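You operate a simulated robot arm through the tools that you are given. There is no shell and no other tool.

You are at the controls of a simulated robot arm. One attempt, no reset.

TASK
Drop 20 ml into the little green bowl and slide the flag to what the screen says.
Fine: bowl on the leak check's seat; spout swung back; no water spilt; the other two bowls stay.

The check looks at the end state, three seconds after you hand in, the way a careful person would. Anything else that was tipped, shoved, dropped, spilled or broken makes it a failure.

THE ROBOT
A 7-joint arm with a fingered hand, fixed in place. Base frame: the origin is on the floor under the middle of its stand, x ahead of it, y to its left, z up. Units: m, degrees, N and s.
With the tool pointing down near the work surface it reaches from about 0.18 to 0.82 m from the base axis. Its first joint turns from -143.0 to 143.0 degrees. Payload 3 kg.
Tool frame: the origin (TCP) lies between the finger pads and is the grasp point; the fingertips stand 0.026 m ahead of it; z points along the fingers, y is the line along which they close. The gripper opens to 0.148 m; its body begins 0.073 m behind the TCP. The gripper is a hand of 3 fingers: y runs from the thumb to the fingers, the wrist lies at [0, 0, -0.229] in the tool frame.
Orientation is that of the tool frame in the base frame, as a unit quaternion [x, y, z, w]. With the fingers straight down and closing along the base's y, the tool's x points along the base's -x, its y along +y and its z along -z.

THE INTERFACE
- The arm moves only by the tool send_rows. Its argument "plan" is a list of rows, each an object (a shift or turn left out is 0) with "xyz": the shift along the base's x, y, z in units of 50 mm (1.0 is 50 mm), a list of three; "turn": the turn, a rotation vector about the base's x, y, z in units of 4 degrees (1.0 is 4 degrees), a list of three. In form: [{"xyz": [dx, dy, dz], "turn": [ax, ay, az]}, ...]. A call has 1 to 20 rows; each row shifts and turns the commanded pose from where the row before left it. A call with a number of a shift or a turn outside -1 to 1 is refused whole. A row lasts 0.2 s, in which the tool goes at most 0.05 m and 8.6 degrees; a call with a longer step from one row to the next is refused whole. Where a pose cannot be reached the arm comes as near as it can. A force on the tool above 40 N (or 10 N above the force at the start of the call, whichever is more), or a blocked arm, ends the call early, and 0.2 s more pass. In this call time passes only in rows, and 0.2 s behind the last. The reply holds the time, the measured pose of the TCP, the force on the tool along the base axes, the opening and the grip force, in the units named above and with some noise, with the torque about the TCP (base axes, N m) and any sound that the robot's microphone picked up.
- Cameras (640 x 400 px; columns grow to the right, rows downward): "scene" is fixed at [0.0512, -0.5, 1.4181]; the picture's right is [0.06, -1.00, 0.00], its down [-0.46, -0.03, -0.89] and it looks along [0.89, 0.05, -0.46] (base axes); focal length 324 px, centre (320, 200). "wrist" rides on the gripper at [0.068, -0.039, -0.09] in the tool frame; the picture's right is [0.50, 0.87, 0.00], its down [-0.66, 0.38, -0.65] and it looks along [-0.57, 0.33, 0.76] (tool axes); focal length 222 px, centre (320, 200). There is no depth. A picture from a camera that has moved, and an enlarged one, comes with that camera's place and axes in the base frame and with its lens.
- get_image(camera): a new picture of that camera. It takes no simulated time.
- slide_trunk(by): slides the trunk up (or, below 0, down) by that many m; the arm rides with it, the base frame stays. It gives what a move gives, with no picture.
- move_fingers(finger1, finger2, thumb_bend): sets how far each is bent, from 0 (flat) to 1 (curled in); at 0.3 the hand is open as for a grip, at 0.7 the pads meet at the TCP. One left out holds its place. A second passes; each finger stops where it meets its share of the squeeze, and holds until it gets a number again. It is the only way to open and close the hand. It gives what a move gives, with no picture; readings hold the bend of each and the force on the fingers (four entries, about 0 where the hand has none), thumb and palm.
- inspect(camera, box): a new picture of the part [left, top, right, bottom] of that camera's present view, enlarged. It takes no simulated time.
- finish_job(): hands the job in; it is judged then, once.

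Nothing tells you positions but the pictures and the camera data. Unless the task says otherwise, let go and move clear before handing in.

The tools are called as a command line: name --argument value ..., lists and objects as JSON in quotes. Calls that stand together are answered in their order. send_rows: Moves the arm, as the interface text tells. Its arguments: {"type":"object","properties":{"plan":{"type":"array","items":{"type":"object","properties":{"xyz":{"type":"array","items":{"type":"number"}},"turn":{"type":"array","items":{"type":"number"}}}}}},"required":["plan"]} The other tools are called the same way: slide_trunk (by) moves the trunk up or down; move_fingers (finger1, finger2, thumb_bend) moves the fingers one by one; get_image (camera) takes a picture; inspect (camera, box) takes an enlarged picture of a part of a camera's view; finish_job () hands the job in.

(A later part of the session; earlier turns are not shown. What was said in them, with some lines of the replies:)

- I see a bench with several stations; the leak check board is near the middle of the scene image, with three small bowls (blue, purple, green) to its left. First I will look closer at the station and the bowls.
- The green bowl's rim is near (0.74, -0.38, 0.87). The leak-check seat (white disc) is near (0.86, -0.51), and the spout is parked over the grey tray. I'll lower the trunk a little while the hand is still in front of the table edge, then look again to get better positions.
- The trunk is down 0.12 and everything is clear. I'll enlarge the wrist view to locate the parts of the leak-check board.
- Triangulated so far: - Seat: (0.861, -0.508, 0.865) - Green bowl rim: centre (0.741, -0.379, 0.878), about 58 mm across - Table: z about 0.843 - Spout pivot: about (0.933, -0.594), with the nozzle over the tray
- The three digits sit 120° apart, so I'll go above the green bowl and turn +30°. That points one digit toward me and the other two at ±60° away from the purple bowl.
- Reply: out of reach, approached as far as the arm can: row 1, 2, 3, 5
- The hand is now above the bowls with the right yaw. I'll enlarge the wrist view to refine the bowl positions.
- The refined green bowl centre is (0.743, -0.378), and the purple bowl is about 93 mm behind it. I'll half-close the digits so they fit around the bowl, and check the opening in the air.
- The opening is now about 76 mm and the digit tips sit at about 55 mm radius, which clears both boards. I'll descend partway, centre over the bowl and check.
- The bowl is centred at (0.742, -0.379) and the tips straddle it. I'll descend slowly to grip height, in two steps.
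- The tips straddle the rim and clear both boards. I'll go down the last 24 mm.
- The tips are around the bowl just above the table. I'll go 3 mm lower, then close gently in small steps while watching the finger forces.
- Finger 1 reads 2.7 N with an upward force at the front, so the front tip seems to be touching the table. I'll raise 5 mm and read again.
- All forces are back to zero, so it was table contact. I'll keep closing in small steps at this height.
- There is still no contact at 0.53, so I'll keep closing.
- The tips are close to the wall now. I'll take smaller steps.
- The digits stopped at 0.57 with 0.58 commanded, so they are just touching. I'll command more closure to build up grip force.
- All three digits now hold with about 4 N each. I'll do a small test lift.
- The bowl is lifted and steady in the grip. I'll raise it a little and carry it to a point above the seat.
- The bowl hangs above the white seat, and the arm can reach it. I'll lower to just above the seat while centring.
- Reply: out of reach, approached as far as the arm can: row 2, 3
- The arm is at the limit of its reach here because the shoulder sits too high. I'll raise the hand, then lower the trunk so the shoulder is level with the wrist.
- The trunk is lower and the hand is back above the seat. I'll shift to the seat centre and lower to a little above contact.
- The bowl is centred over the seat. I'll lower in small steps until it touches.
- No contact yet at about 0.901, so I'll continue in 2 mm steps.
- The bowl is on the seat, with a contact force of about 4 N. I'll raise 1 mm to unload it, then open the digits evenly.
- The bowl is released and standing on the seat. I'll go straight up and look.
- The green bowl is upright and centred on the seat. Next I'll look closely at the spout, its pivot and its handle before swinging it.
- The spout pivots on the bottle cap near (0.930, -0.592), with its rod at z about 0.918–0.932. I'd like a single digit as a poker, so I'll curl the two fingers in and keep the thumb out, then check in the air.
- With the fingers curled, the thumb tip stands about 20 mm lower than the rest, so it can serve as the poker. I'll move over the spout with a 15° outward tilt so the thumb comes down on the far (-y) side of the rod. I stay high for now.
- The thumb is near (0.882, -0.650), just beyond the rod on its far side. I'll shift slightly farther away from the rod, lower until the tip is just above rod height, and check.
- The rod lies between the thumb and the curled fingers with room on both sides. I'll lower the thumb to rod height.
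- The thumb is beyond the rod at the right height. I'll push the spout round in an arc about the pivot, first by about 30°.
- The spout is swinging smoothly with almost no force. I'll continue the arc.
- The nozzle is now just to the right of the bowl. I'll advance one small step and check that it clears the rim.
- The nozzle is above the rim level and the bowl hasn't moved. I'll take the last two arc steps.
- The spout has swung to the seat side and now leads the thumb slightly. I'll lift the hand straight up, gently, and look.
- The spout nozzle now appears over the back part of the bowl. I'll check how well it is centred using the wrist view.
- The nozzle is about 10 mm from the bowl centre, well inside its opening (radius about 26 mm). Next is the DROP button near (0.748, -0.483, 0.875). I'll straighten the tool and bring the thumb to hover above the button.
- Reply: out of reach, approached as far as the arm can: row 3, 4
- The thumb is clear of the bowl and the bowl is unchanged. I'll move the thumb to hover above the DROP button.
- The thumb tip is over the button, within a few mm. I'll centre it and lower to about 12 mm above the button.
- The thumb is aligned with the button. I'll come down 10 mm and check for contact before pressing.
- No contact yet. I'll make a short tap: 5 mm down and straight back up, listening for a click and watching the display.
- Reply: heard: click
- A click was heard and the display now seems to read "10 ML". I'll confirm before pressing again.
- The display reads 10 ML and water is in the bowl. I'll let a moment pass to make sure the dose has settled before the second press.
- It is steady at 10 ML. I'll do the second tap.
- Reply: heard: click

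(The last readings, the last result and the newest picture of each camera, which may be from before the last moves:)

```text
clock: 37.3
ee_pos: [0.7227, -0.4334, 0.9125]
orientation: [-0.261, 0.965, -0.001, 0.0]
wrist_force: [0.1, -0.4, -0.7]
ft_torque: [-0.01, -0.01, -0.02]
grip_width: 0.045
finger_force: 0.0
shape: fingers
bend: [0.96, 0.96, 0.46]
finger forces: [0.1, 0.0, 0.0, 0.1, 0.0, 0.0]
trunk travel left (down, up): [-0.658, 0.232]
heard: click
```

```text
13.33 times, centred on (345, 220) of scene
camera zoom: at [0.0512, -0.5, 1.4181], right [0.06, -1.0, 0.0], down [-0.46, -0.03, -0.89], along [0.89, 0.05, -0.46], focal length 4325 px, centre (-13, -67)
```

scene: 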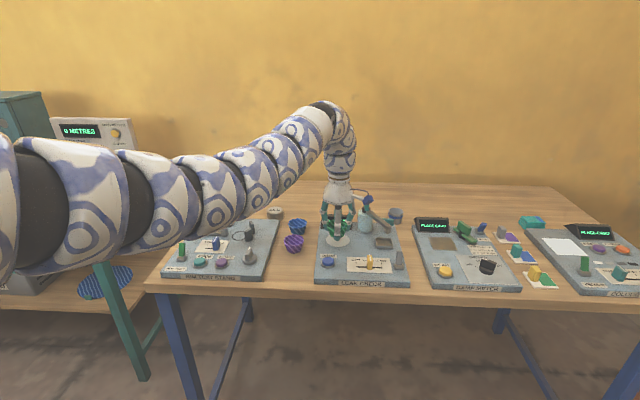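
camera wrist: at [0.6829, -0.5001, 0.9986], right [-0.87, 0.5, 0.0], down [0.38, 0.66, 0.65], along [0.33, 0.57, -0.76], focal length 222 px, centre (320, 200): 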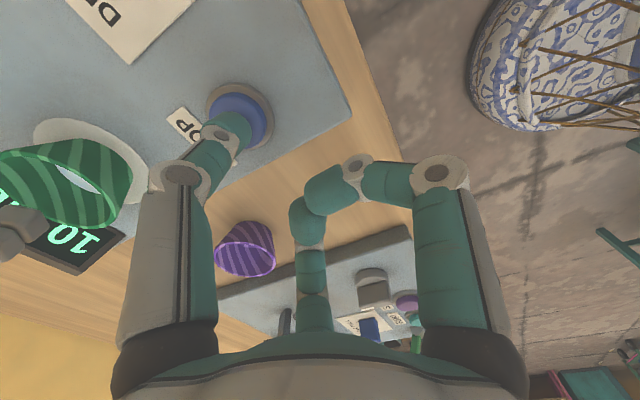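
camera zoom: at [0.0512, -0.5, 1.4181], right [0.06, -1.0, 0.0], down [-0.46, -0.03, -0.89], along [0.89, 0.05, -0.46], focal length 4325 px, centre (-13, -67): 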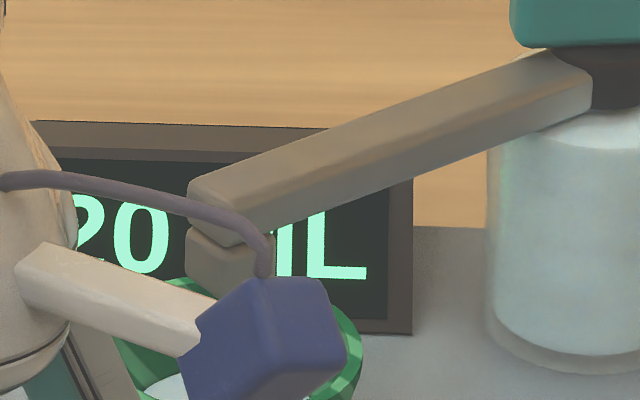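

The display reads 20 ML. I'll raise the thumb clear of the button and wait for the screen's verdict.

send_rows --plan '[{"xyz": [0, 0, 0.25]}, {"xyz": [0, 0, 0.25]}, {"xyz": [0, 0, 0]}, {"xyz": [0, 0, 0]}, {"xyz": [0, 0, 0]}, {"xyz": [0, 0, 0]}, {"xyz": [0, 0, 0]}, {"xyz": [0, 0, 0]}, {"xyz": [0, 0, 0]}, {"xyz": [0, 0, 0]}]'

get_image --camera "wrist"

inspect --camera "scene" --box '[310, 200, 400, 260]'

```text
clock: 39.5
ee_pos: [0.7226, -0.4331, 0.9362]
orientation: [-0.259, 0.966, 0.0, 0.0]
wrist_force: [0.0, 0.1, -0.6]
ft_torque: [-0.02, 0.02, 0.04]
grip_width: 0.045
finger_force: 0.0
shape: fingers
bend: [0.96, 0.96, 0.46]
finger forces: [0.1, 0.0, 0.0, 0.1, 0.0, 0.0]
trunk travel left (down, up): [-0.658, 0.232]
```

```text
taken
camera wrist: at [0.6839, -0.5006, 1.0261], right [-0.87, 0.5, 0.0], down [0.38, 0.66, 0.65], along [0.33, 0.57, -0.76], focal length 222 px, centre (320, 200)
```

wrist: 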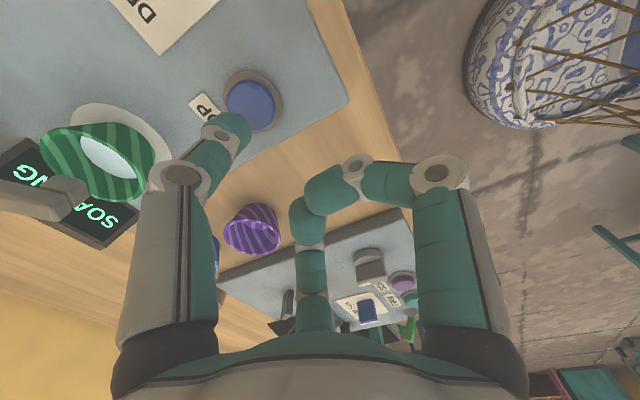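

```text
6.67 times, centred on (355, 230) of scene
camera zoom: at [0.0512, -0.5, 1.4181], right [0.06, -1.0, 0.0], down [-0.46, -0.03, -0.89], along [0.89, 0.05, -0.46], focal length 2163 px, centre (87, 0)
```

zoom: 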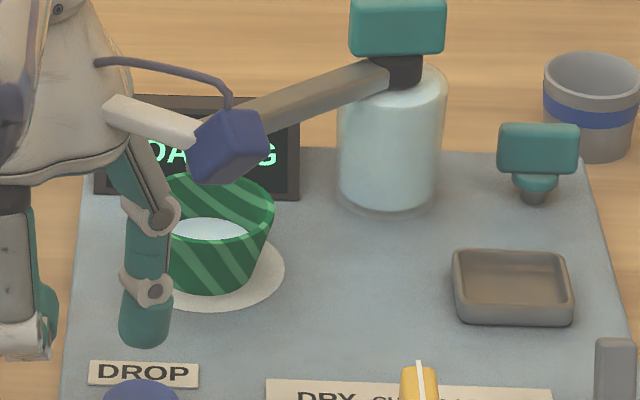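

The screen says "SOAKING", so I'll wait for the result.

send_rows --plan '[{"xyz": [0, 0, 0]}, {"xyz": [0, 0, 0]}, {"xyz": [0, 0, 0]}, {"xyz": [0, 0, 0]}, {"xyz": [0, 0, 0]}, {"xyz": [0, 0, 0]}, {"xyz": [0, 0, 0]}, {"xyz": [0, 0, 0]}, {"xyz": [0, 0, 0]}, {"xyz": [0, 0, 0]}, {"xyz": [0, 0, 0]}, {"xyz": [0, 0, 0]}, {"xyz": [0, 0, 0]}, {"xyz": [0, 0, 0]}, {"xyz": [0, 0, 0]}, {"xyz": [0, 0, 0]}, {"xyz": [0, 0, 0]}, {"xyz": [0, 0, 0]}, {"xyz": [0, 0, 0]}, {"xyz": [0, 0, 0]}]'

inspect --camera "wrist" --box '[0, 100, 140, 290]'

inspect --camera "scene" --box '[310, 200, 400, 260]'

```text
clock: 43.7
ee_pos: [0.7228, -0.4339, 0.9369]
orientation: [-0.26, 0.966, 0.0, 0.0]
wrist_force: [0.5, 0.1, -0.8]
ft_torque: [-0.02, 0.02, -0.02]
grip_width: 0.0451
finger_force: 0.0
shape: fingers
bend: [0.96, 0.96, 0.46]
finger forces: [0.1, 0.0, 0.1, 0.1, 0.0, 0.0]
trunk travel left (down, up): [-0.658, 0.232]
```

```text
2.11 times, centred on (70, 195) of wrist
camera zoom: at [0.6839, -0.5006, 1.0261], right [-0.87, 0.5, 0.0], down [0.38, 0.66, 0.65], along [0.33, 0.57, -0.76], focal length 468 px, centre (846, 210)
```

zoom: 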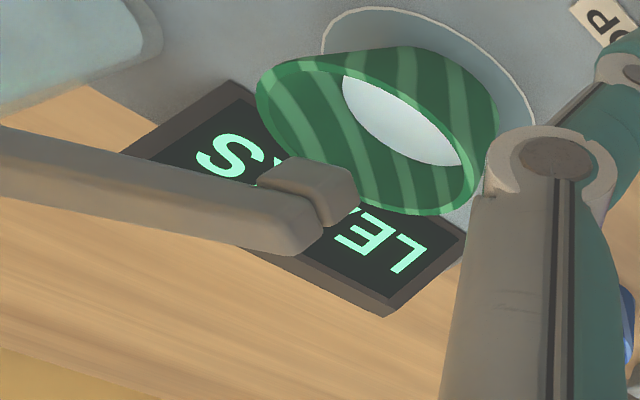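

```text
6.67 times, centred on (355, 230) of scene
camera zoom: at [0.0512, -0.5, 1.4181], right [0.06, -1.0, 0.0], down [-0.46, -0.03, -0.89], along [0.89, 0.05, -0.46], focal length 2163 px, centre (87, 0)
```

zoom: 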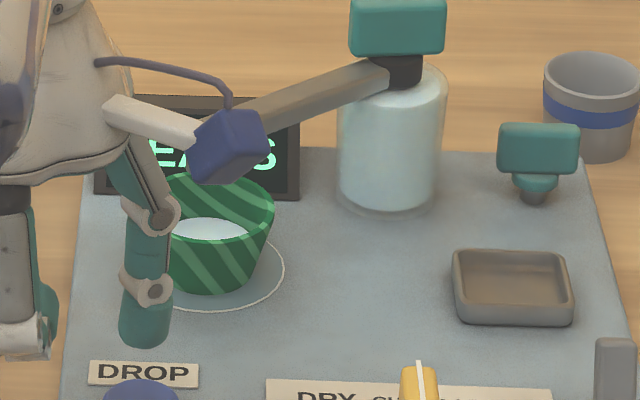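

The screen now says "LEAKS". I'll move the flag first: bring the thumb to the DRY side of the flag (flag near (0.735, -0.592)), staying above it for now.

send_rows --plan '[{"xyz": [-0.15, -0.73, 0]}, {"xyz": [-0.15, -0.73, 0]}]'

get_image --camera "wrist"

inspect --camera "scene" --box '[310, 210, 410, 290]'

```text
clock: 44.3
ee_pos: [0.7096, -0.5037, 0.9349]
orientation: [-0.26, 0.966, 0.0, 0.001]
wrist_force: [-0.2, 0.3, 0.1]
ft_torque: [0.01, 0.02, -0.02]
grip_width: 0.0447
finger_force: 0.0
shape: fingers
bend: [0.96, 0.96, 0.46]
finger forces: [0.1, 0.0, 0.1, 0.0, 0.1, 0.0]
trunk travel left (down, up): [-0.658, 0.232]
```

```text
taken
camera wrist: at [0.6702, -0.5717, 1.0246], right [-0.87, 0.5, 0.0], down [0.38, 0.66, 0.65], along [0.33, 0.57, -0.76], focal length 222 px, centre (320, 200)
```

wrist: 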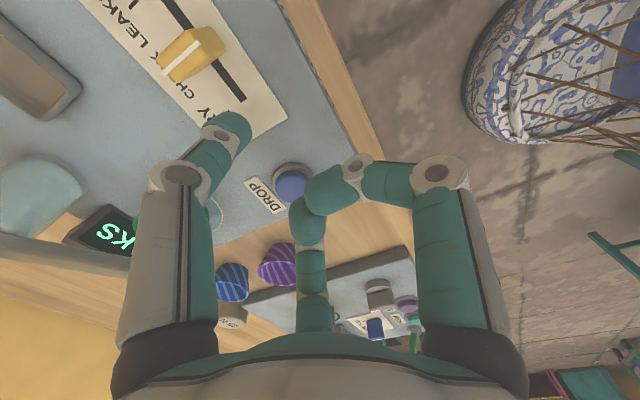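

```text
5.00 times, centred on (360, 250) of scene
camera zoom: at [0.0512, -0.5, 1.4181], right [0.06, -1.0, 0.0], down [-0.46, -0.03, -0.89], along [0.89, 0.05, -0.46], focal length 1622 px, centre (120, -50)
```

zoom: 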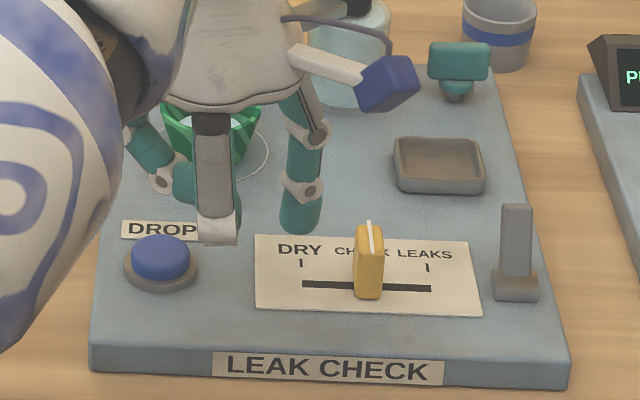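

The thumb is on the DRY side of the flag and in line with it. I'll lower to flag height and push slowly toward LEAKS.

send_rows --plan '[{"xyz": [0, 0, -0.3]}, {"xyz": [0, 0, -0.3]}]'

send_rows --plan '[{"xyz": [0, -0.2, 0]}, {"xyz": [0, -0.2, 0]}, {"xyz": [0, -0.12, 0]}, {"xyz": [0, -0.12, 0]}]'

inspect --camera "scene" --box '[310, 210, 410, 290]'

inspect --camera "wrist" --box '[100, 0, 340, 160]'

```text
clock: 44.9
ee_pos: [0.7083, -0.5054, 0.9072]
orientation: [-0.26, 0.966, 0.0, 0.0]
wrist_force: [-0.2, 0.0, 0.5]
ft_torque: [0.02, 0.0, -0.03]
grip_width: 0.0452
finger_force: 0.0
shape: fingers
bend: [0.96, 0.96, 0.46]
finger forces: [0.0, 0.1, 0.0, 0.1, 0.0, 0.0]
trunk travel left (down, up): [-0.658, 0.232]
```

```text
clock: 45.9
ee_pos: [0.7081, -0.5364, 0.9064]
orientation: [-0.259, 0.966, -0.001, 0.0]
wrist_force: [1.1, 1.9, -0.1]
ft_torque: [0.06, -0.01, 0.05]
grip_width: 0.0434
finger_force: 1.4
shape: fingers
bend: [0.96, 0.96, 0.47]
finger forces: [0.0, 0.0, 0.0, 0.0, 1.9, 0.0]
trunk travel left (down, up): [-0.658, 0.232]
```

```text
5.00 times, centred on (360, 250) of scene
camera zoom: at [0.0512, -0.5, 1.4181], right [0.06, -1.0, 0.0], down [-0.46, -0.03, -0.89], along [0.89, 0.05, -0.46], focal length 1622 px, centre (120, -50)
```

zoom: 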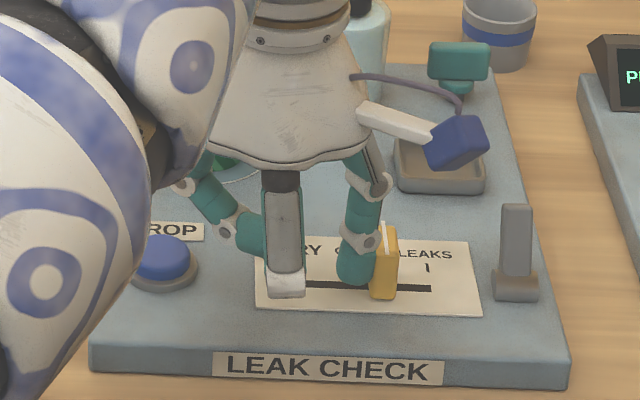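

```text
2.50 times, centred on (220, 80) of wrist
camera zoom: at [0.6682, -0.6044, 0.9961], right [-0.87, 0.5, 0.0], down [0.38, 0.66, 0.65], along [0.33, 0.57, -0.76], focal length 555 px, centre (570, 500)
```

zoom: 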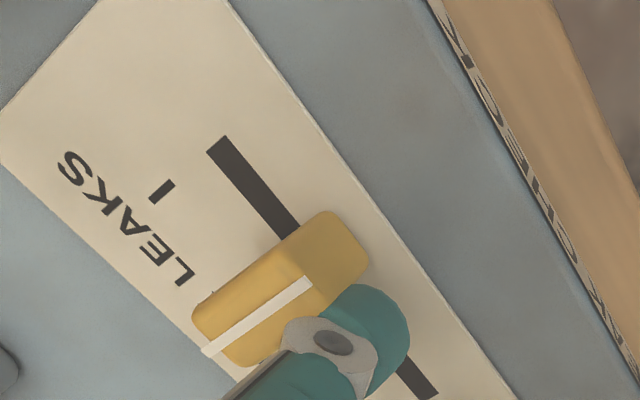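

The flag is sliding with a light force (about 2 N). Roughly 23 mm remain to the LEAKS mark.

send_rows --plan '[{"xyz": [0, -0.14, 0]}, {"xyz": [0, -0.14, 0]}, {"xyz": [0, -0.08, 0]}]'

inspect --camera "scene" --box '[310, 210, 410, 290]'

inspect --camera "wrist" --box '[100, 0, 340, 160]'

```text
clock: 46.7
ee_pos: [0.7083, -0.5552, 0.9076]
orientation: [-0.26, 0.966, -0.001, 0.0]
wrist_force: [0.4, 0.0, 0.5]
ft_torque: [0.01, -0.02, 0.03]
grip_width: 0.0446
finger_force: 0.1
shape: fingers
bend: [0.96, 0.96, 0.46]
finger forces: [0.0, 0.0, 0.1, 0.1, 0.0, 0.0]
trunk travel left (down, up): [-0.658, 0.232]
```

```text
5.00 times, centred on (360, 250) of scene
camera zoom: at [0.0512, -0.5, 1.4181], right [0.06, -1.0, 0.0], down [-0.46, -0.03, -0.89], along [0.89, 0.05, -0.46], focal length 1622 px, centre (120, -50)
```

zoom: 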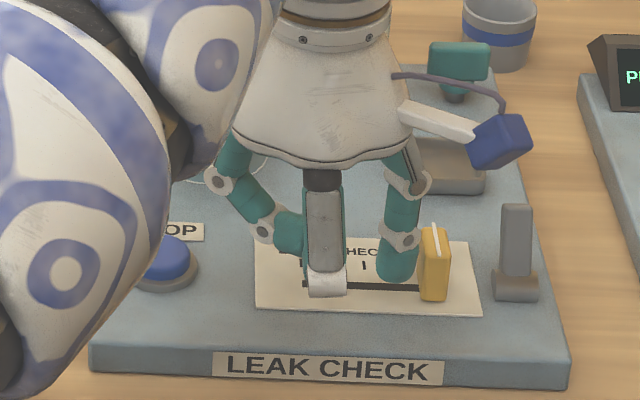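

```text
2.50 times, centred on (220, 80) of wrist
camera zoom: at [0.6684, -0.6234, 0.9973], right [-0.87, 0.5, 0.0], down [0.38, 0.66, 0.65], along [0.33, 0.57, -0.76], focal length 555 px, centre (570, 500)
```

zoom: 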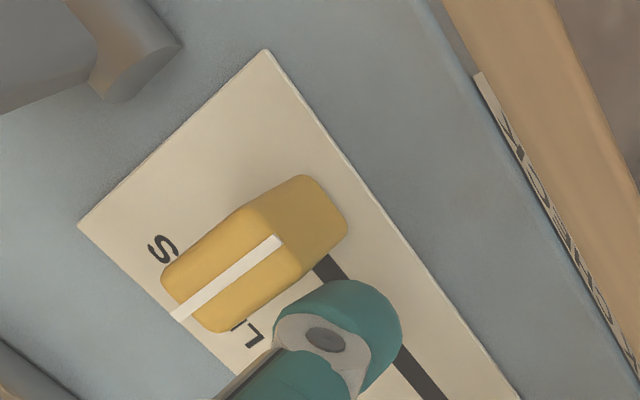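

The flag appears to have snapped into the LEAKS position, with a small gap to the thumb. I'll back off and verify.

send_rows --plan '[{"xyz": [0, 0.2, 0.1]}, {"xyz": [0, 0.1, 0.4]}, {"xyz": [0, 0.4, 0.2]}, {"xyz": [0, 0.4, 0]}]'

inspect --camera "scene" --box '[310, 210, 410, 290]'

get_image --camera "wrist"

```text
clock: 47.7
ee_pos: [0.7087, -0.5018, 0.9418]
orientation: [-0.259, 0.966, 0.0, 0.001]
wrist_force: [-0.2, -0.9, -0.3]
ft_torque: [0.03, 0.02, 0.02]
grip_width: 0.0445
finger_force: 0.0
shape: fingers
bend: [0.96, 0.96, 0.46]
finger forces: [0.1, 0.0, 0.0, 0.0, 0.0, 0.0]
trunk travel left (down, up): [-0.658, 0.232]
```

```text
5.00 times, centred on (360, 250) of scene
camera zoom: at [0.0512, -0.5, 1.4181], right [0.06, -1.0, 0.0], down [-0.46, -0.03, -0.89], along [0.89, 0.05, -0.46], focal length 1622 px, centre (120, -50)
```

zoom: 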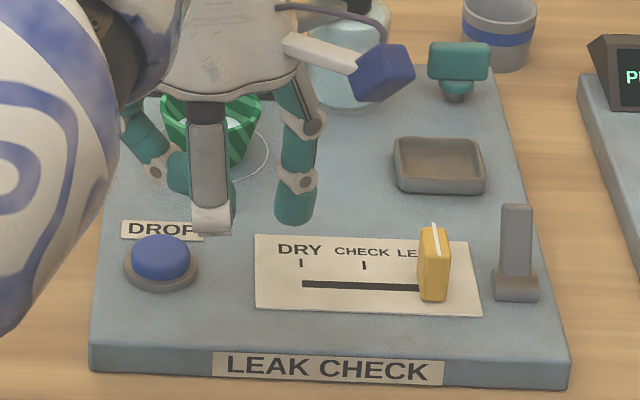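

```text
taken
camera wrist: at [0.6689, -0.5689, 1.0312], right [-0.87, 0.5, 0.0], down [0.38, 0.65, 0.65], along [0.33, 0.57, -0.76], focal length 222 px, centre (320, 200)
```

wrist: 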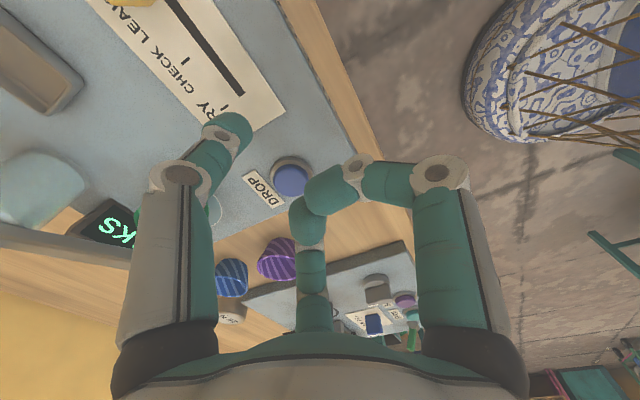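

The flag lines up with LEAKS, with the same offset it had at the CHECK tick. Now I'll swing the spout back, going around the bowl at a safe height toward the gap between the rod and the display.

send_rows --plan '[{"xyz": [0.073, 0.547, 0]}, {"xyz": [0.073, 0.547, 0]}, {"xyz": [0.073, 0.547, 0]}, {"xyz": [0.533, 0, 0.2]}, {"xyz": [0.533, 0, 0.2]}, {"xyz": [0.533, 0, 0.2]}, {"xyz": [0.467, -0.067, 0.3]}, {"xyz": [0.467, -0.067, 0.3]}, {"xyz": [0.467, -0.067, 0.3]}]'

get_image --camera "wrist"

inspect --camera "scene" --box '[290, 160, 420, 260]'

```text
clock: 49.7
ee_pos: [0.8677, -0.4284, 1.0174]
orientation: [-0.26, 0.966, 0.001, 0.0]
wrist_force: [-0.2, -0.2, -0.5]
ft_torque: [0.02, 0.0, 0.06]
grip_width: 0.0448
finger_force: 0.1
shape: fingers
bend: [0.96, 0.96, 0.46]
finger forces: [0.0, 0.1, 0.0, 0.0, 0.0, 0.1]
trunk travel left (down, up): [-0.658, 0.232]
```

```text
taken
camera wrist: at [0.8295, -0.4963, 1.1068], right [-0.87, 0.5, 0.0], down [0.38, 0.66, 0.65], along [0.33, 0.57, -0.76], focal length 222 px, centre (320, 200)
```

wrist: 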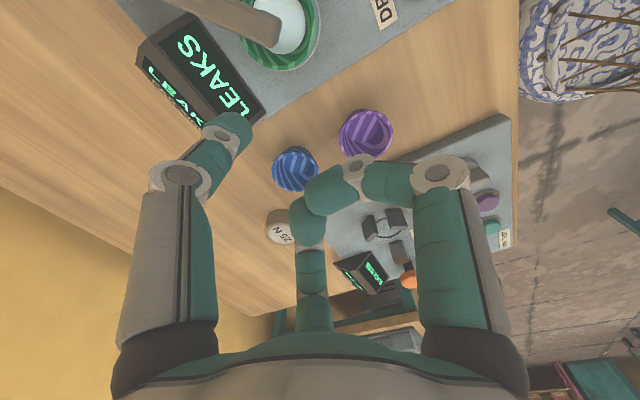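

```text
4.00 times, centred on (355, 210) of scene
camera zoom: at [0.0512, -0.5, 1.4181], right [0.06, -1.0, 0.0], down [-0.46, -0.03, -0.89], along [0.89, 0.05, -0.46], focal length 1298 px, centre (180, 160)
```

zoom: 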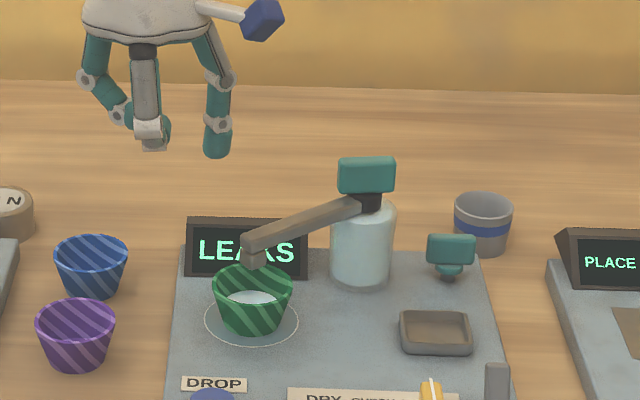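

The screen clearly shows LEAKS. I'll move the thumb to hover over the gap on the +y side of the rod, then lower partway.

send_rows --plan '[{"xyz": [0.075, -0.35, 0]}, {"xyz": [0.075, -0.35, 0]}, {"xyz": [0, 0, -0.5]}, {"xyz": [0, 0, -0.5]}]'

get_image --camera "wrist"

inspect --camera "scene" --box '[310, 180, 400, 250]'

```text
clock: 50.7
ee_pos: [0.877, -0.4627, 0.9685]
orientation: [-0.26, 0.966, 0.0, 0.001]
wrist_force: [0.3, 0.1, -1.1]
ft_torque: [0.01, -0.02, -0.02]
grip_width: 0.045
finger_force: 0.1
shape: fingers
bend: [0.96, 0.96, 0.46]
finger forces: [0.1, 0.1, 0.1, 0.0, 0.1, 0.1]
trunk travel left (down, up): [-0.658, 0.232]
```

```text
taken
camera wrist: at [0.838, -0.5305, 1.0569], right [-0.87, 0.5, 0.0], down [0.38, 0.66, 0.65], along [0.33, 0.57, -0.76], focal length 222 px, centre (320, 200)
```

wrist: 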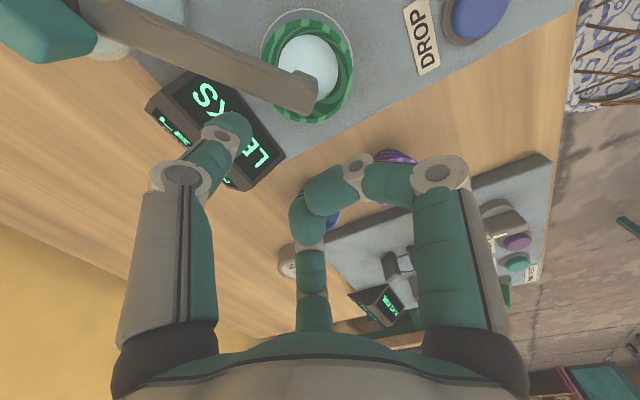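

```text
5.71 times, centred on (355, 215) of scene
camera zoom: at [0.0512, -0.5, 1.4181], right [0.06, -1.0, 0.0], down [-0.46, -0.03, -0.89], along [0.89, 0.05, -0.46], focal length 1854 px, centre (120, 114)
```

zoom: 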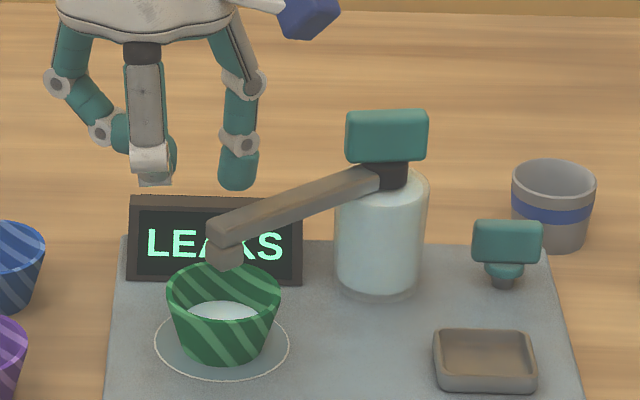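

Before going lower I'll check the thumb-to-rod gap more carefully.

inspect --camera "wrist" --box '[120, 0, 360, 160]'

inspect --camera "scene" --box '[335, 195, 385, 235]'

```text
2.50 times, centred on (240, 80) of wrist
camera zoom: at [0.838, -0.5305, 1.0569], right [-0.87, 0.5, 0.0], down [0.38, 0.66, 0.65], along [0.33, 0.57, -0.76], focal length 555 px, centre (520, 500)
```

zoom: 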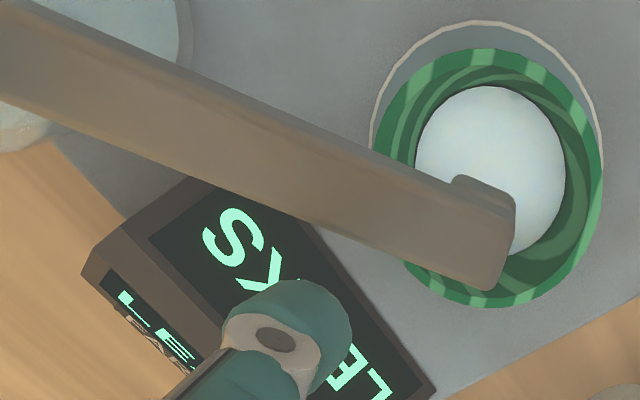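

```text
10.00 times, centred on (360, 215) of scene
camera zoom: at [0.0512, -0.5, 1.4181], right [0.06, -1.0, 0.0], down [-0.46, -0.03, -0.89], along [0.89, 0.05, -0.46], focal length 3244 px, centre (-80, 50)
```

zoom: 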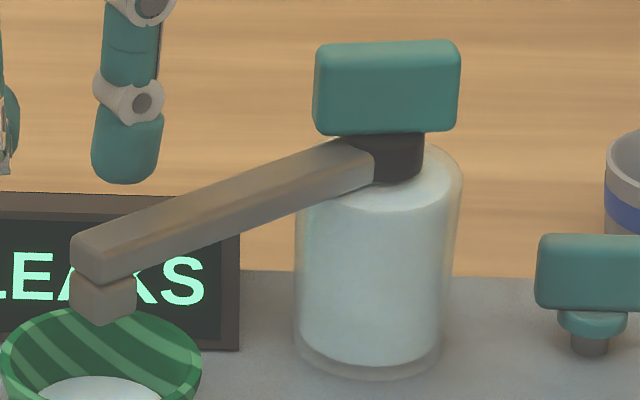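

By my estimate the thumb clears the rod edge by about 5 mm, and its tip is about 31 mm below the TCP. I'll shift 4 mm farther from the rod and lower to rod height, staying well above the bowl rim.

send_rows --plan '[{"xyz": [0.07, 0.05, 0]}, {"xyz": [0, 0, -0.16]}]'

inspect --camera "wrist" --box '[120, 0, 360, 160]'

inspect --camera "scene" --box '[335, 195, 385, 235]'

```text
clock: 51.3
ee_pos: [0.8793, -0.4607, 0.9586]
orientation: [-0.26, 0.966, 0.001, 0.0]
wrist_force: [1.0, -0.5, -0.4]
ft_torque: [0.02, 0.0, 0.01]
grip_width: 0.0449
finger_force: 0.0
shape: fingers
bend: [0.96, 0.96, 0.46]
finger forces: [0.0, 0.0, 0.0, 0.1, 0.0, 0.1]
trunk travel left (down, up): [-0.658, 0.232]
```

```text
2.50 times, centred on (240, 80) of wrist
camera zoom: at [0.8399, -0.5286, 1.0481], right [-0.87, 0.5, 0.0], down [0.38, 0.66, 0.65], along [0.33, 0.57, -0.76], focal length 555 px, centre (520, 500)
```

zoom: 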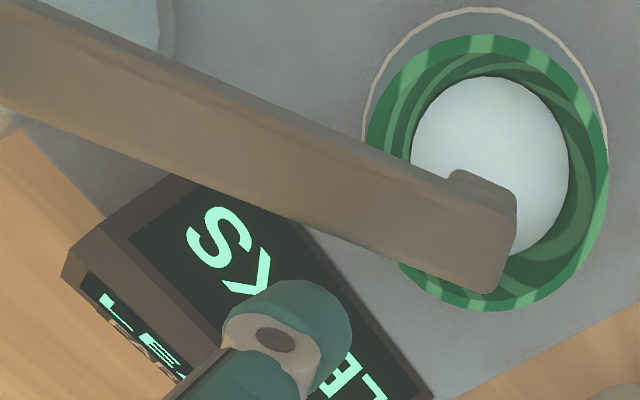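

```text
10.00 times, centred on (360, 215) of scene
camera zoom: at [0.0512, -0.5, 1.4181], right [0.06, -1.0, 0.0], down [-0.46, -0.03, -0.89], along [0.89, 0.05, -0.46], focal length 3244 px, centre (-80, 50)
```

zoom: 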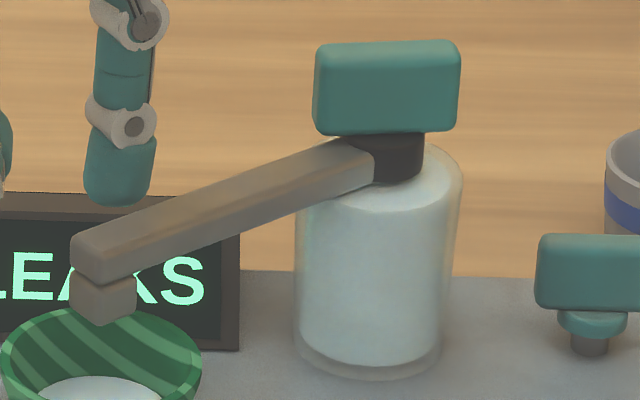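

The thumb is on the far side of the rod. I'll lower the last 14 mm gently.

send_rows --plan '[{"xyz": [0, 0, -0.14]}, {"xyz": [0, 0, -0.13]}]'

inspect --camera "wrist" --box '[120, 0, 360, 160]'

inspect --camera "scene" --box '[335, 195, 385, 235]'

```text
clock: 51.9
ee_pos: [0.8784, -0.4616, 0.944]
orientation: [-0.26, 0.966, 0.0, 0.0]
wrist_force: [0.3, 0.5, 0.2]
ft_torque: [-0.02, -0.02, -0.01]
grip_width: 0.0451
finger_force: 0.0
shape: fingers
bend: [0.96, 0.96, 0.46]
finger forces: [0.0, 0.1, 0.0, 0.0, 0.0, 0.0]
trunk travel left (down, up): [-0.658, 0.232]
```

```text
2.50 times, centred on (240, 80) of wrist
camera zoom: at [0.8403, -0.5289, 1.0347], right [-0.87, 0.5, 0.0], down [0.38, 0.66, 0.65], along [0.33, 0.57, -0.76], focal length 555 px, centre (520, 500)
```

zoom: 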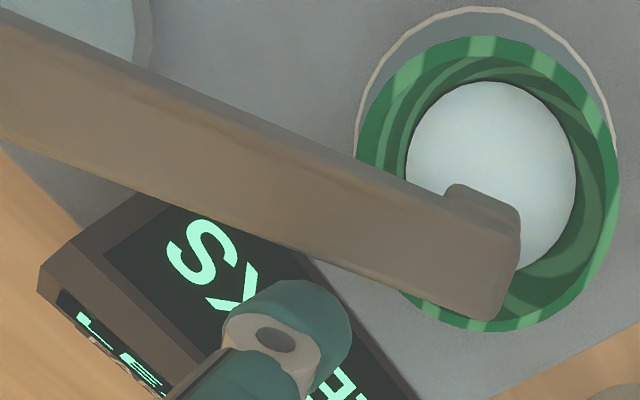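

```text
10.00 times, centred on (360, 215) of scene
camera zoom: at [0.0512, -0.5, 1.4181], right [0.06, -1.0, 0.0], down [-0.46, -0.03, -0.89], along [0.89, 0.05, -0.46], focal length 3244 px, centre (-80, 50)
```

zoom: 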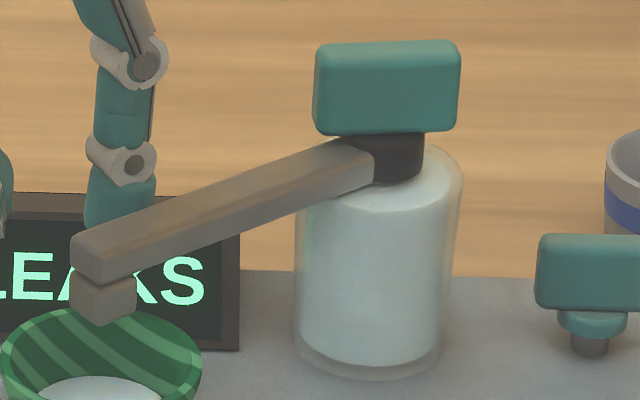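

The thumb is down behind the rod, clear of the bowl. I'll push the spout back slowly along the arc.

send_rows --plan '[{"xyz": [-0.139, -0.059, 0]}, {"xyz": [-0.139, -0.059, 0]}, {"xyz": [-0.126, -0.083, 0]}, {"xyz": [-0.126, -0.083, 0]}, {"xyz": [-0.111, -0.103, 0]}, {"xyz": [-0.111, -0.103, 0]}]'

inspect --camera "wrist" --box '[120, 0, 360, 160]'

inspect --camera "scene" --box '[315, 190, 405, 260]'

```text
clock: 53.3
ee_pos: [0.8405, -0.4871, 0.9445]
orientation: [-0.26, 0.966, 0.0, 0.0]
wrist_force: [-0.8, 0.3, -0.8]
ft_torque: [0.0, -0.05, 0.04]
grip_width: 0.0448
finger_force: 0.0
shape: fingers
bend: [0.96, 0.96, 0.46]
finger forces: [0.0, 0.0, 0.0, 0.0, 0.0, 0.0]
trunk travel left (down, up): [-0.658, 0.232]
```

```text
2.50 times, centred on (240, 80) of wrist
camera zoom: at [0.8017, -0.554, 1.0346], right [-0.87, 0.5, 0.0], down [0.38, 0.66, 0.65], along [0.33, 0.57, -0.76], focal length 555 px, centre (520, 500)
```

zoom: 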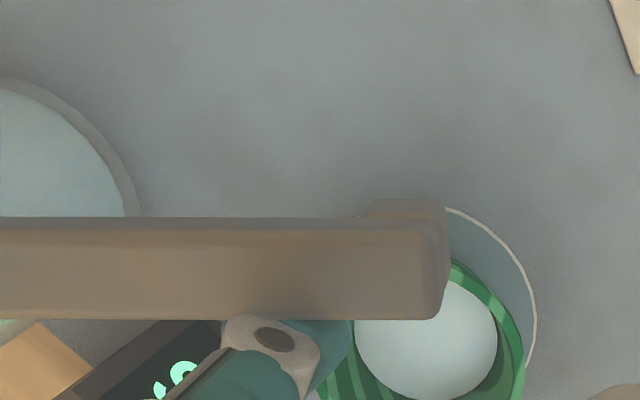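

```text
5.71 times, centred on (360, 225) of scene
camera zoom: at [0.0512, -0.5, 1.4181], right [0.06, -1.0, 0.0], down [-0.46, -0.03, -0.89], along [0.89, 0.05, -0.46], focal length 1854 px, centre (91, 57)
```

zoom: 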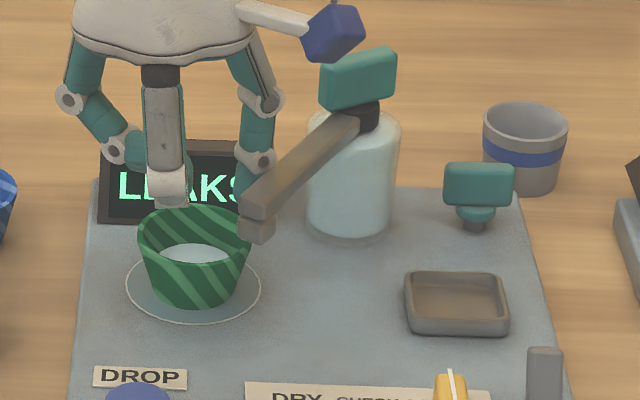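

The spout is returning and the bowl is undisturbed. I'll continue the arc.

send_rows --plan '[{"xyz": [-0.09, -0.12, 0]}, {"xyz": [-0.09, -0.12, 0]}, {"xyz": [-0.069, -0.135, 0]}, {"xyz": [-0.069, -0.135, 0]}, {"xyz": [-0.044, -0.144, 0]}, {"xyz": [-0.044, -0.144, 0]}, {"xyz": [-0.018, -0.15, 0]}, {"xyz": [-0.018, -0.15, 0]}]'

get_image --camera "wrist"

inspect --camera "scene" --box '[315, 190, 405, 260]'

```text
clock: 55.1
ee_pos: [0.8187, -0.5408, 0.9457]
orientation: [-0.259, 0.966, -0.001, 0.001]
wrist_force: [0.1, -0.2, -0.7]
ft_torque: [-0.04, -0.01, 0.02]
grip_width: 0.0449
finger_force: 0.0
shape: fingers
bend: [0.96, 0.96, 0.46]
finger forces: [0.0, 0.0, 0.1, 0.0, 0.0, 0.1]
trunk travel left (down, up): [-0.658, 0.232]
```

```text
taken
camera wrist: at [0.7798, -0.608, 1.0351], right [-0.87, 0.5, 0.0], down [0.38, 0.66, 0.65], along [0.33, 0.57, -0.76], focal length 222 px, centre (320, 200)
```

wrist: 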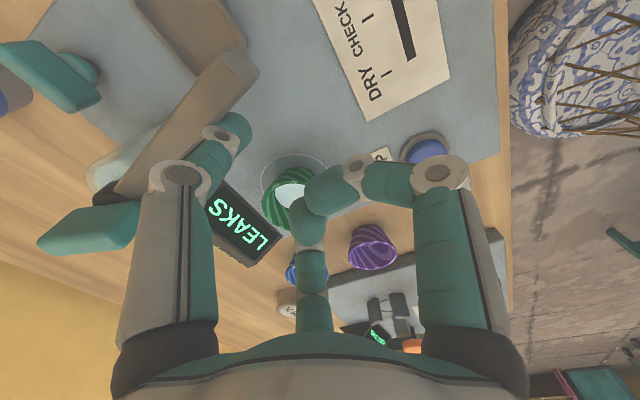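

```text
5.71 times, centred on (360, 225) of scene
camera zoom: at [0.0512, -0.5, 1.4181], right [0.06, -1.0, 0.0], down [-0.46, -0.03, -0.89], along [0.89, 0.05, -0.46], focal length 1854 px, centre (91, 57)
```

zoom: 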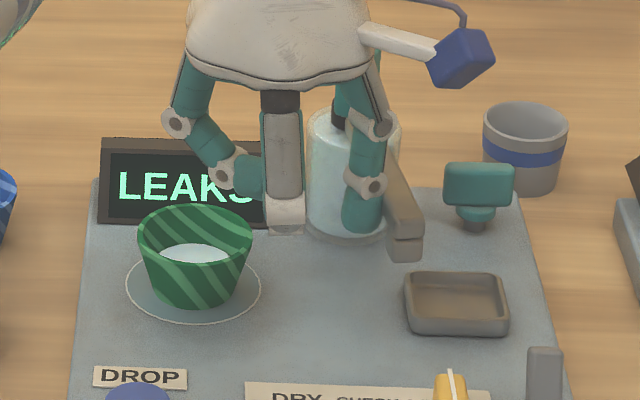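

The spout is about three quarters of the way back. I'll continue to the tray with a slight outward tilt for reach.

send_rows --plan '[{"xyz": [0.007, -0.151, -0.02], "turn": [-0.177, -0.243, 0]}, {"xyz": [0.007, -0.151, -0.02], "turn": [-0.177, -0.243, 0]}, {"xyz": [0.034, -0.147, -0.02], "turn": [-0.177, -0.243, 0]}, {"xyz": [0.034, -0.147, -0.02], "turn": [-0.177, -0.243, 0]}]'

get_image --camera "wrist"

inspect --camera "scene" --box '[315, 190, 405, 260]'

```text
clock: 56.1
ee_pos: [0.8245, -0.5697, 0.9404]
orientation: [-0.26, 0.965, -0.033, 0.027]
wrist_force: [-0.1, 0.0, -0.4]
ft_torque: [0.01, 0.01, 0.01]
grip_width: 0.0448
finger_force: 0.0
shape: fingers
bend: [0.97, 0.96, 0.46]
finger forces: [0.0, 0.0, 0.1, 0.0, 0.1, 0.0]
trunk travel left (down, up): [-0.658, 0.232]
```

```text
taken
camera wrist: at [0.7789, -0.6326, 1.0305], right [-0.86, 0.5, -0.08], down [0.33, 0.69, 0.64], along [0.38, 0.53, -0.76], focal length 222 px, centre (320, 200)
```

wrist: 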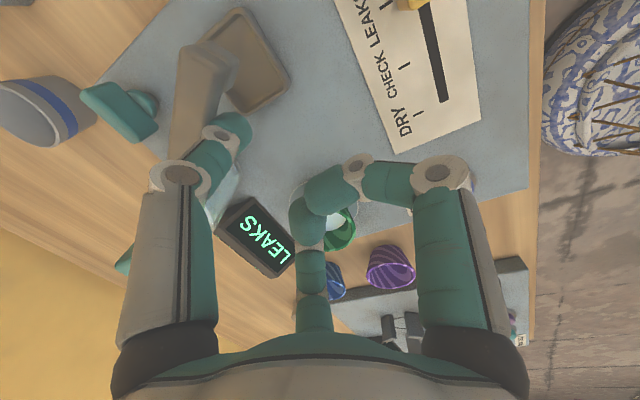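

```text
5.71 times, centred on (360, 225) of scene
camera zoom: at [0.0512, -0.5, 1.4181], right [0.06, -1.0, 0.0], down [-0.46, -0.03, -0.89], along [0.89, 0.05, -0.46], focal length 1854 px, centre (91, 57)
```

zoom: 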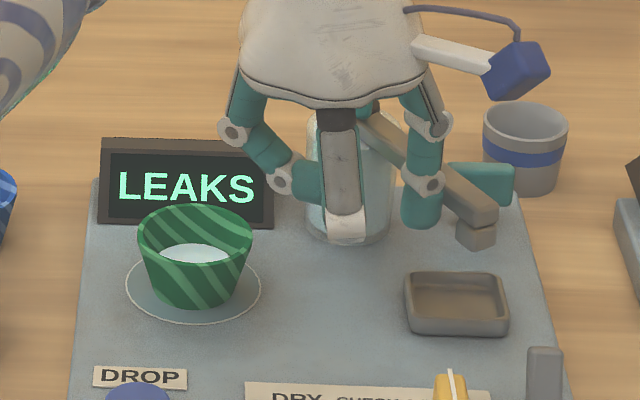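

The nozzle is back over the tray, matching its original image position, with no force on the thumb. I'll lift away and check.

send_rows --plan '[{"xyz": [-0.1, 0.05, 0.2]}, {"xyz": [-0.1, 0.05, 0.5]}, {"xyz": [-0.2, 0.1, 0.7]}, {"xyz": [-0.2, 0, 0.5], "turn": [0.354, 0.486, 0]}, {"xyz": [-0.4, 0, 0], "turn": [0.354, 0.486, 0]}]'

inspect --camera "scene" --box '[290, 190, 420, 290]'

inspect --camera "scene" --box '[335, 195, 405, 250]'

get_image --camera "scene"

```text
clock: 57.3
ee_pos: [0.7729, -0.5609, 1.0341]
orientation: [-0.26, 0.966, 0.001, 0.0]
wrist_force: [-0.7, -0.1, -0.6]
ft_torque: [0.03, 0.01, -0.01]
grip_width: 0.0451
finger_force: 0.1
shape: fingers
bend: [0.97, 0.96, 0.46]
finger forces: [0.1, 0.1, 0.1, 0.0, 0.1, 0.0]
trunk travel left (down, up): [-0.658, 0.232]
```

```text
4.00 times, centred on (355, 240) of scene
camera zoom: at [0.0512, -0.5, 1.4181], right [0.06, -1.0, 0.0], down [-0.46, -0.03, -0.89], along [0.89, 0.05, -0.46], focal length 1298 px, centre (180, 40)
```

zoom: 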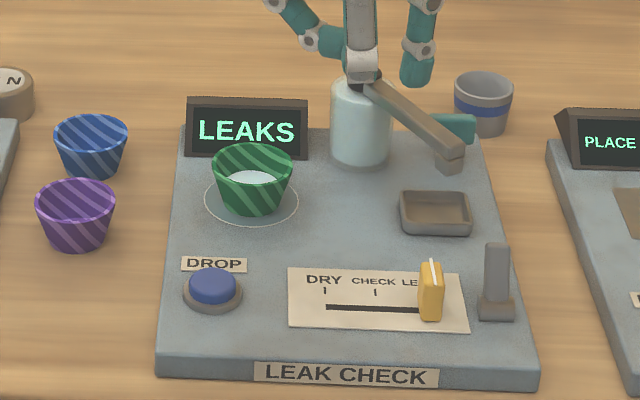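

```text
7.27 times, centred on (370, 222) of scene
camera zoom: at [0.0512, -0.5, 1.4181], right [0.06, -1.0, 0.0], down [-0.46, -0.03, -0.89], along [0.89, 0.05, -0.46], focal length 2359 px, centre (-44, 36)
```

zoom: 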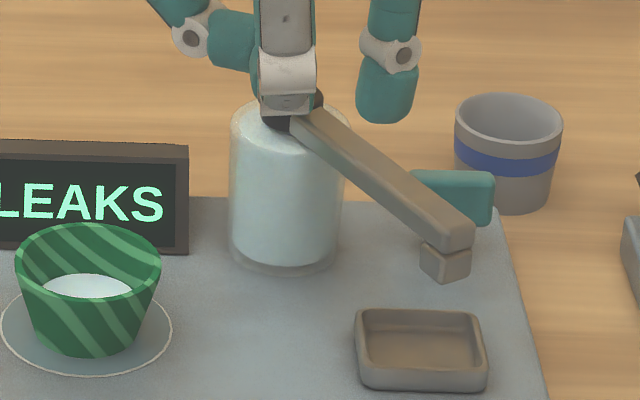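

```text
taken
```

scene: 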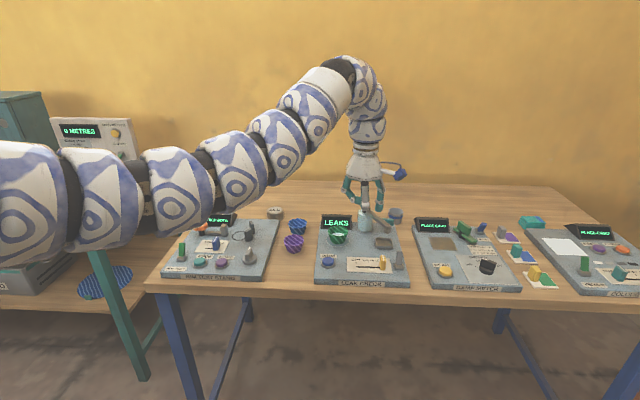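

The spout is back exactly where it started, the flag is on LEAKS, the bowl is on its seat and the screen reads LEAKS. I'll raise the trunk to clear the work area and do a final check of everything.

slide_trunk --by 0.15

get_image --camera "scene"

inspect --camera "scene" --box '[150, 190, 310, 290]'

inspect --camera "scene" --box '[310, 200, 420, 290]'

get_image --camera "wrist"

```text
clock: 59.0
ee_pos: [0.7753, -0.5601, 1.1843]
orientation: [-0.259, 0.966, -0.001, 0.0]
wrist_force: [0.1, -0.1, -0.2]
ft_torque: [-0.03, 0.02, 0.01]
grip_width: 0.0451
finger_force: 0.1
shape: fingers
bend: [0.97, 0.96, 0.46]
finger forces: [0.1, 0.1, 0.0, 0.0, 0.0, 0.1]
trunk travel left (down, up): [-0.808, 0.082]
```

```text
taken
```

scene: 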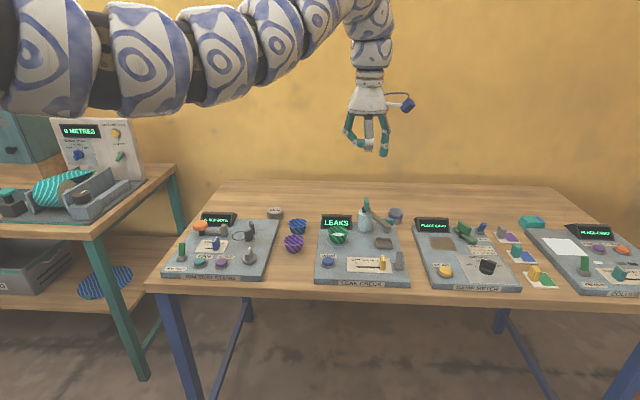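

```text
4.00 times, centred on (230, 240) of scene
camera zoom: at [0.0512, -0.5, 1.4181], right [0.06, -1.0, 0.0], down [-0.46, -0.03, -0.89], along [0.89, 0.05, -0.46], focal length 1298 px, centre (680, 40)
```

zoom: 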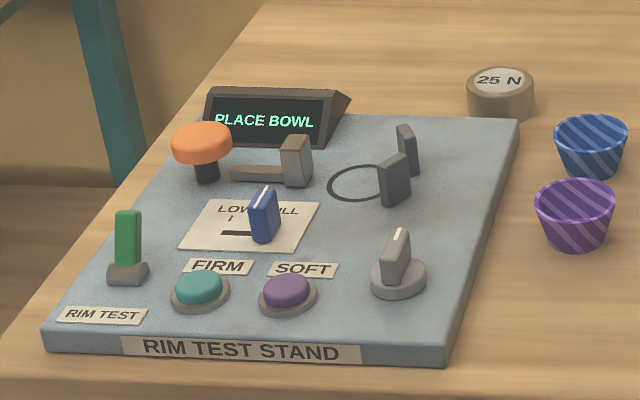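

```text
4.44 times, centred on (365, 245) of scene
camera zoom: at [0.0512, -0.5, 1.4181], right [0.06, -1.0, 0.0], down [-0.46, -0.03, -0.89], along [0.89, 0.05, -0.46], focal length 1442 px, centre (120, 0)
```

zoom: 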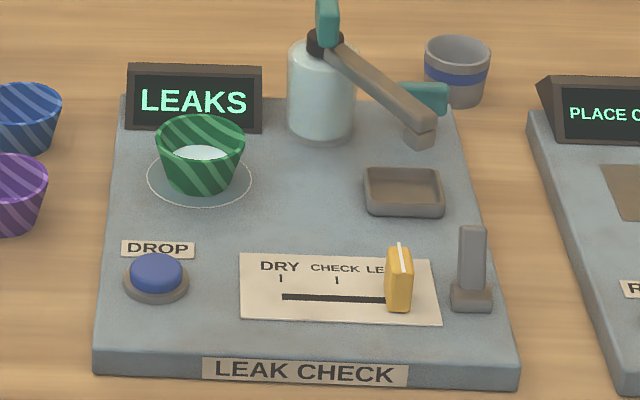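

```text
taken
camera wrist: at [0.7359, -0.6277, 1.274], right [-0.87, 0.5, 0.0], down [0.38, 0.66, 0.65], along [0.33, 0.57, -0.76], focal length 222 px, centre (320, 200)
```

wrist: 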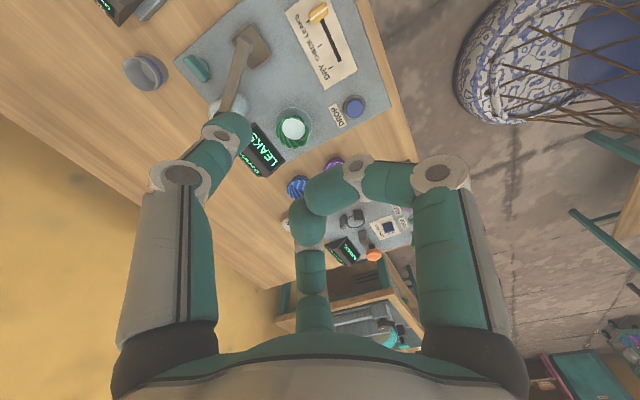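

The final view shows all of this:
- Green bowl on the seat with 20 ml in it
- Screen reads LEAKS and the flag is on LEAKS
- Spout parked over its tray, with no water spilt around the board
- Blue and purple bowls unmoved, and the hand clear

I'm handing in.

finish_job

```text
The job is handed in.
```

The job is handed in: the green bowl is on the leak check's seat with 20 ml in it. The screen read LEAKS, so the flag is on LEAKS.

- **Water:** two presses of DROP, 10 ml each; the screen showed 20 ML, then SOAKING, then LEAKS. The seat pad under the bowl turned dark as the bowl leaked, and I saw no water anywhere else.
- **Spout:** swung back over its tray, matching its starting position in the pictures.
- **Other bowls:** the blue and purple bowls are where they started, and nothing else looked disturbed in the final pictures.
- **Hand:** empty and raised clear of the bench.
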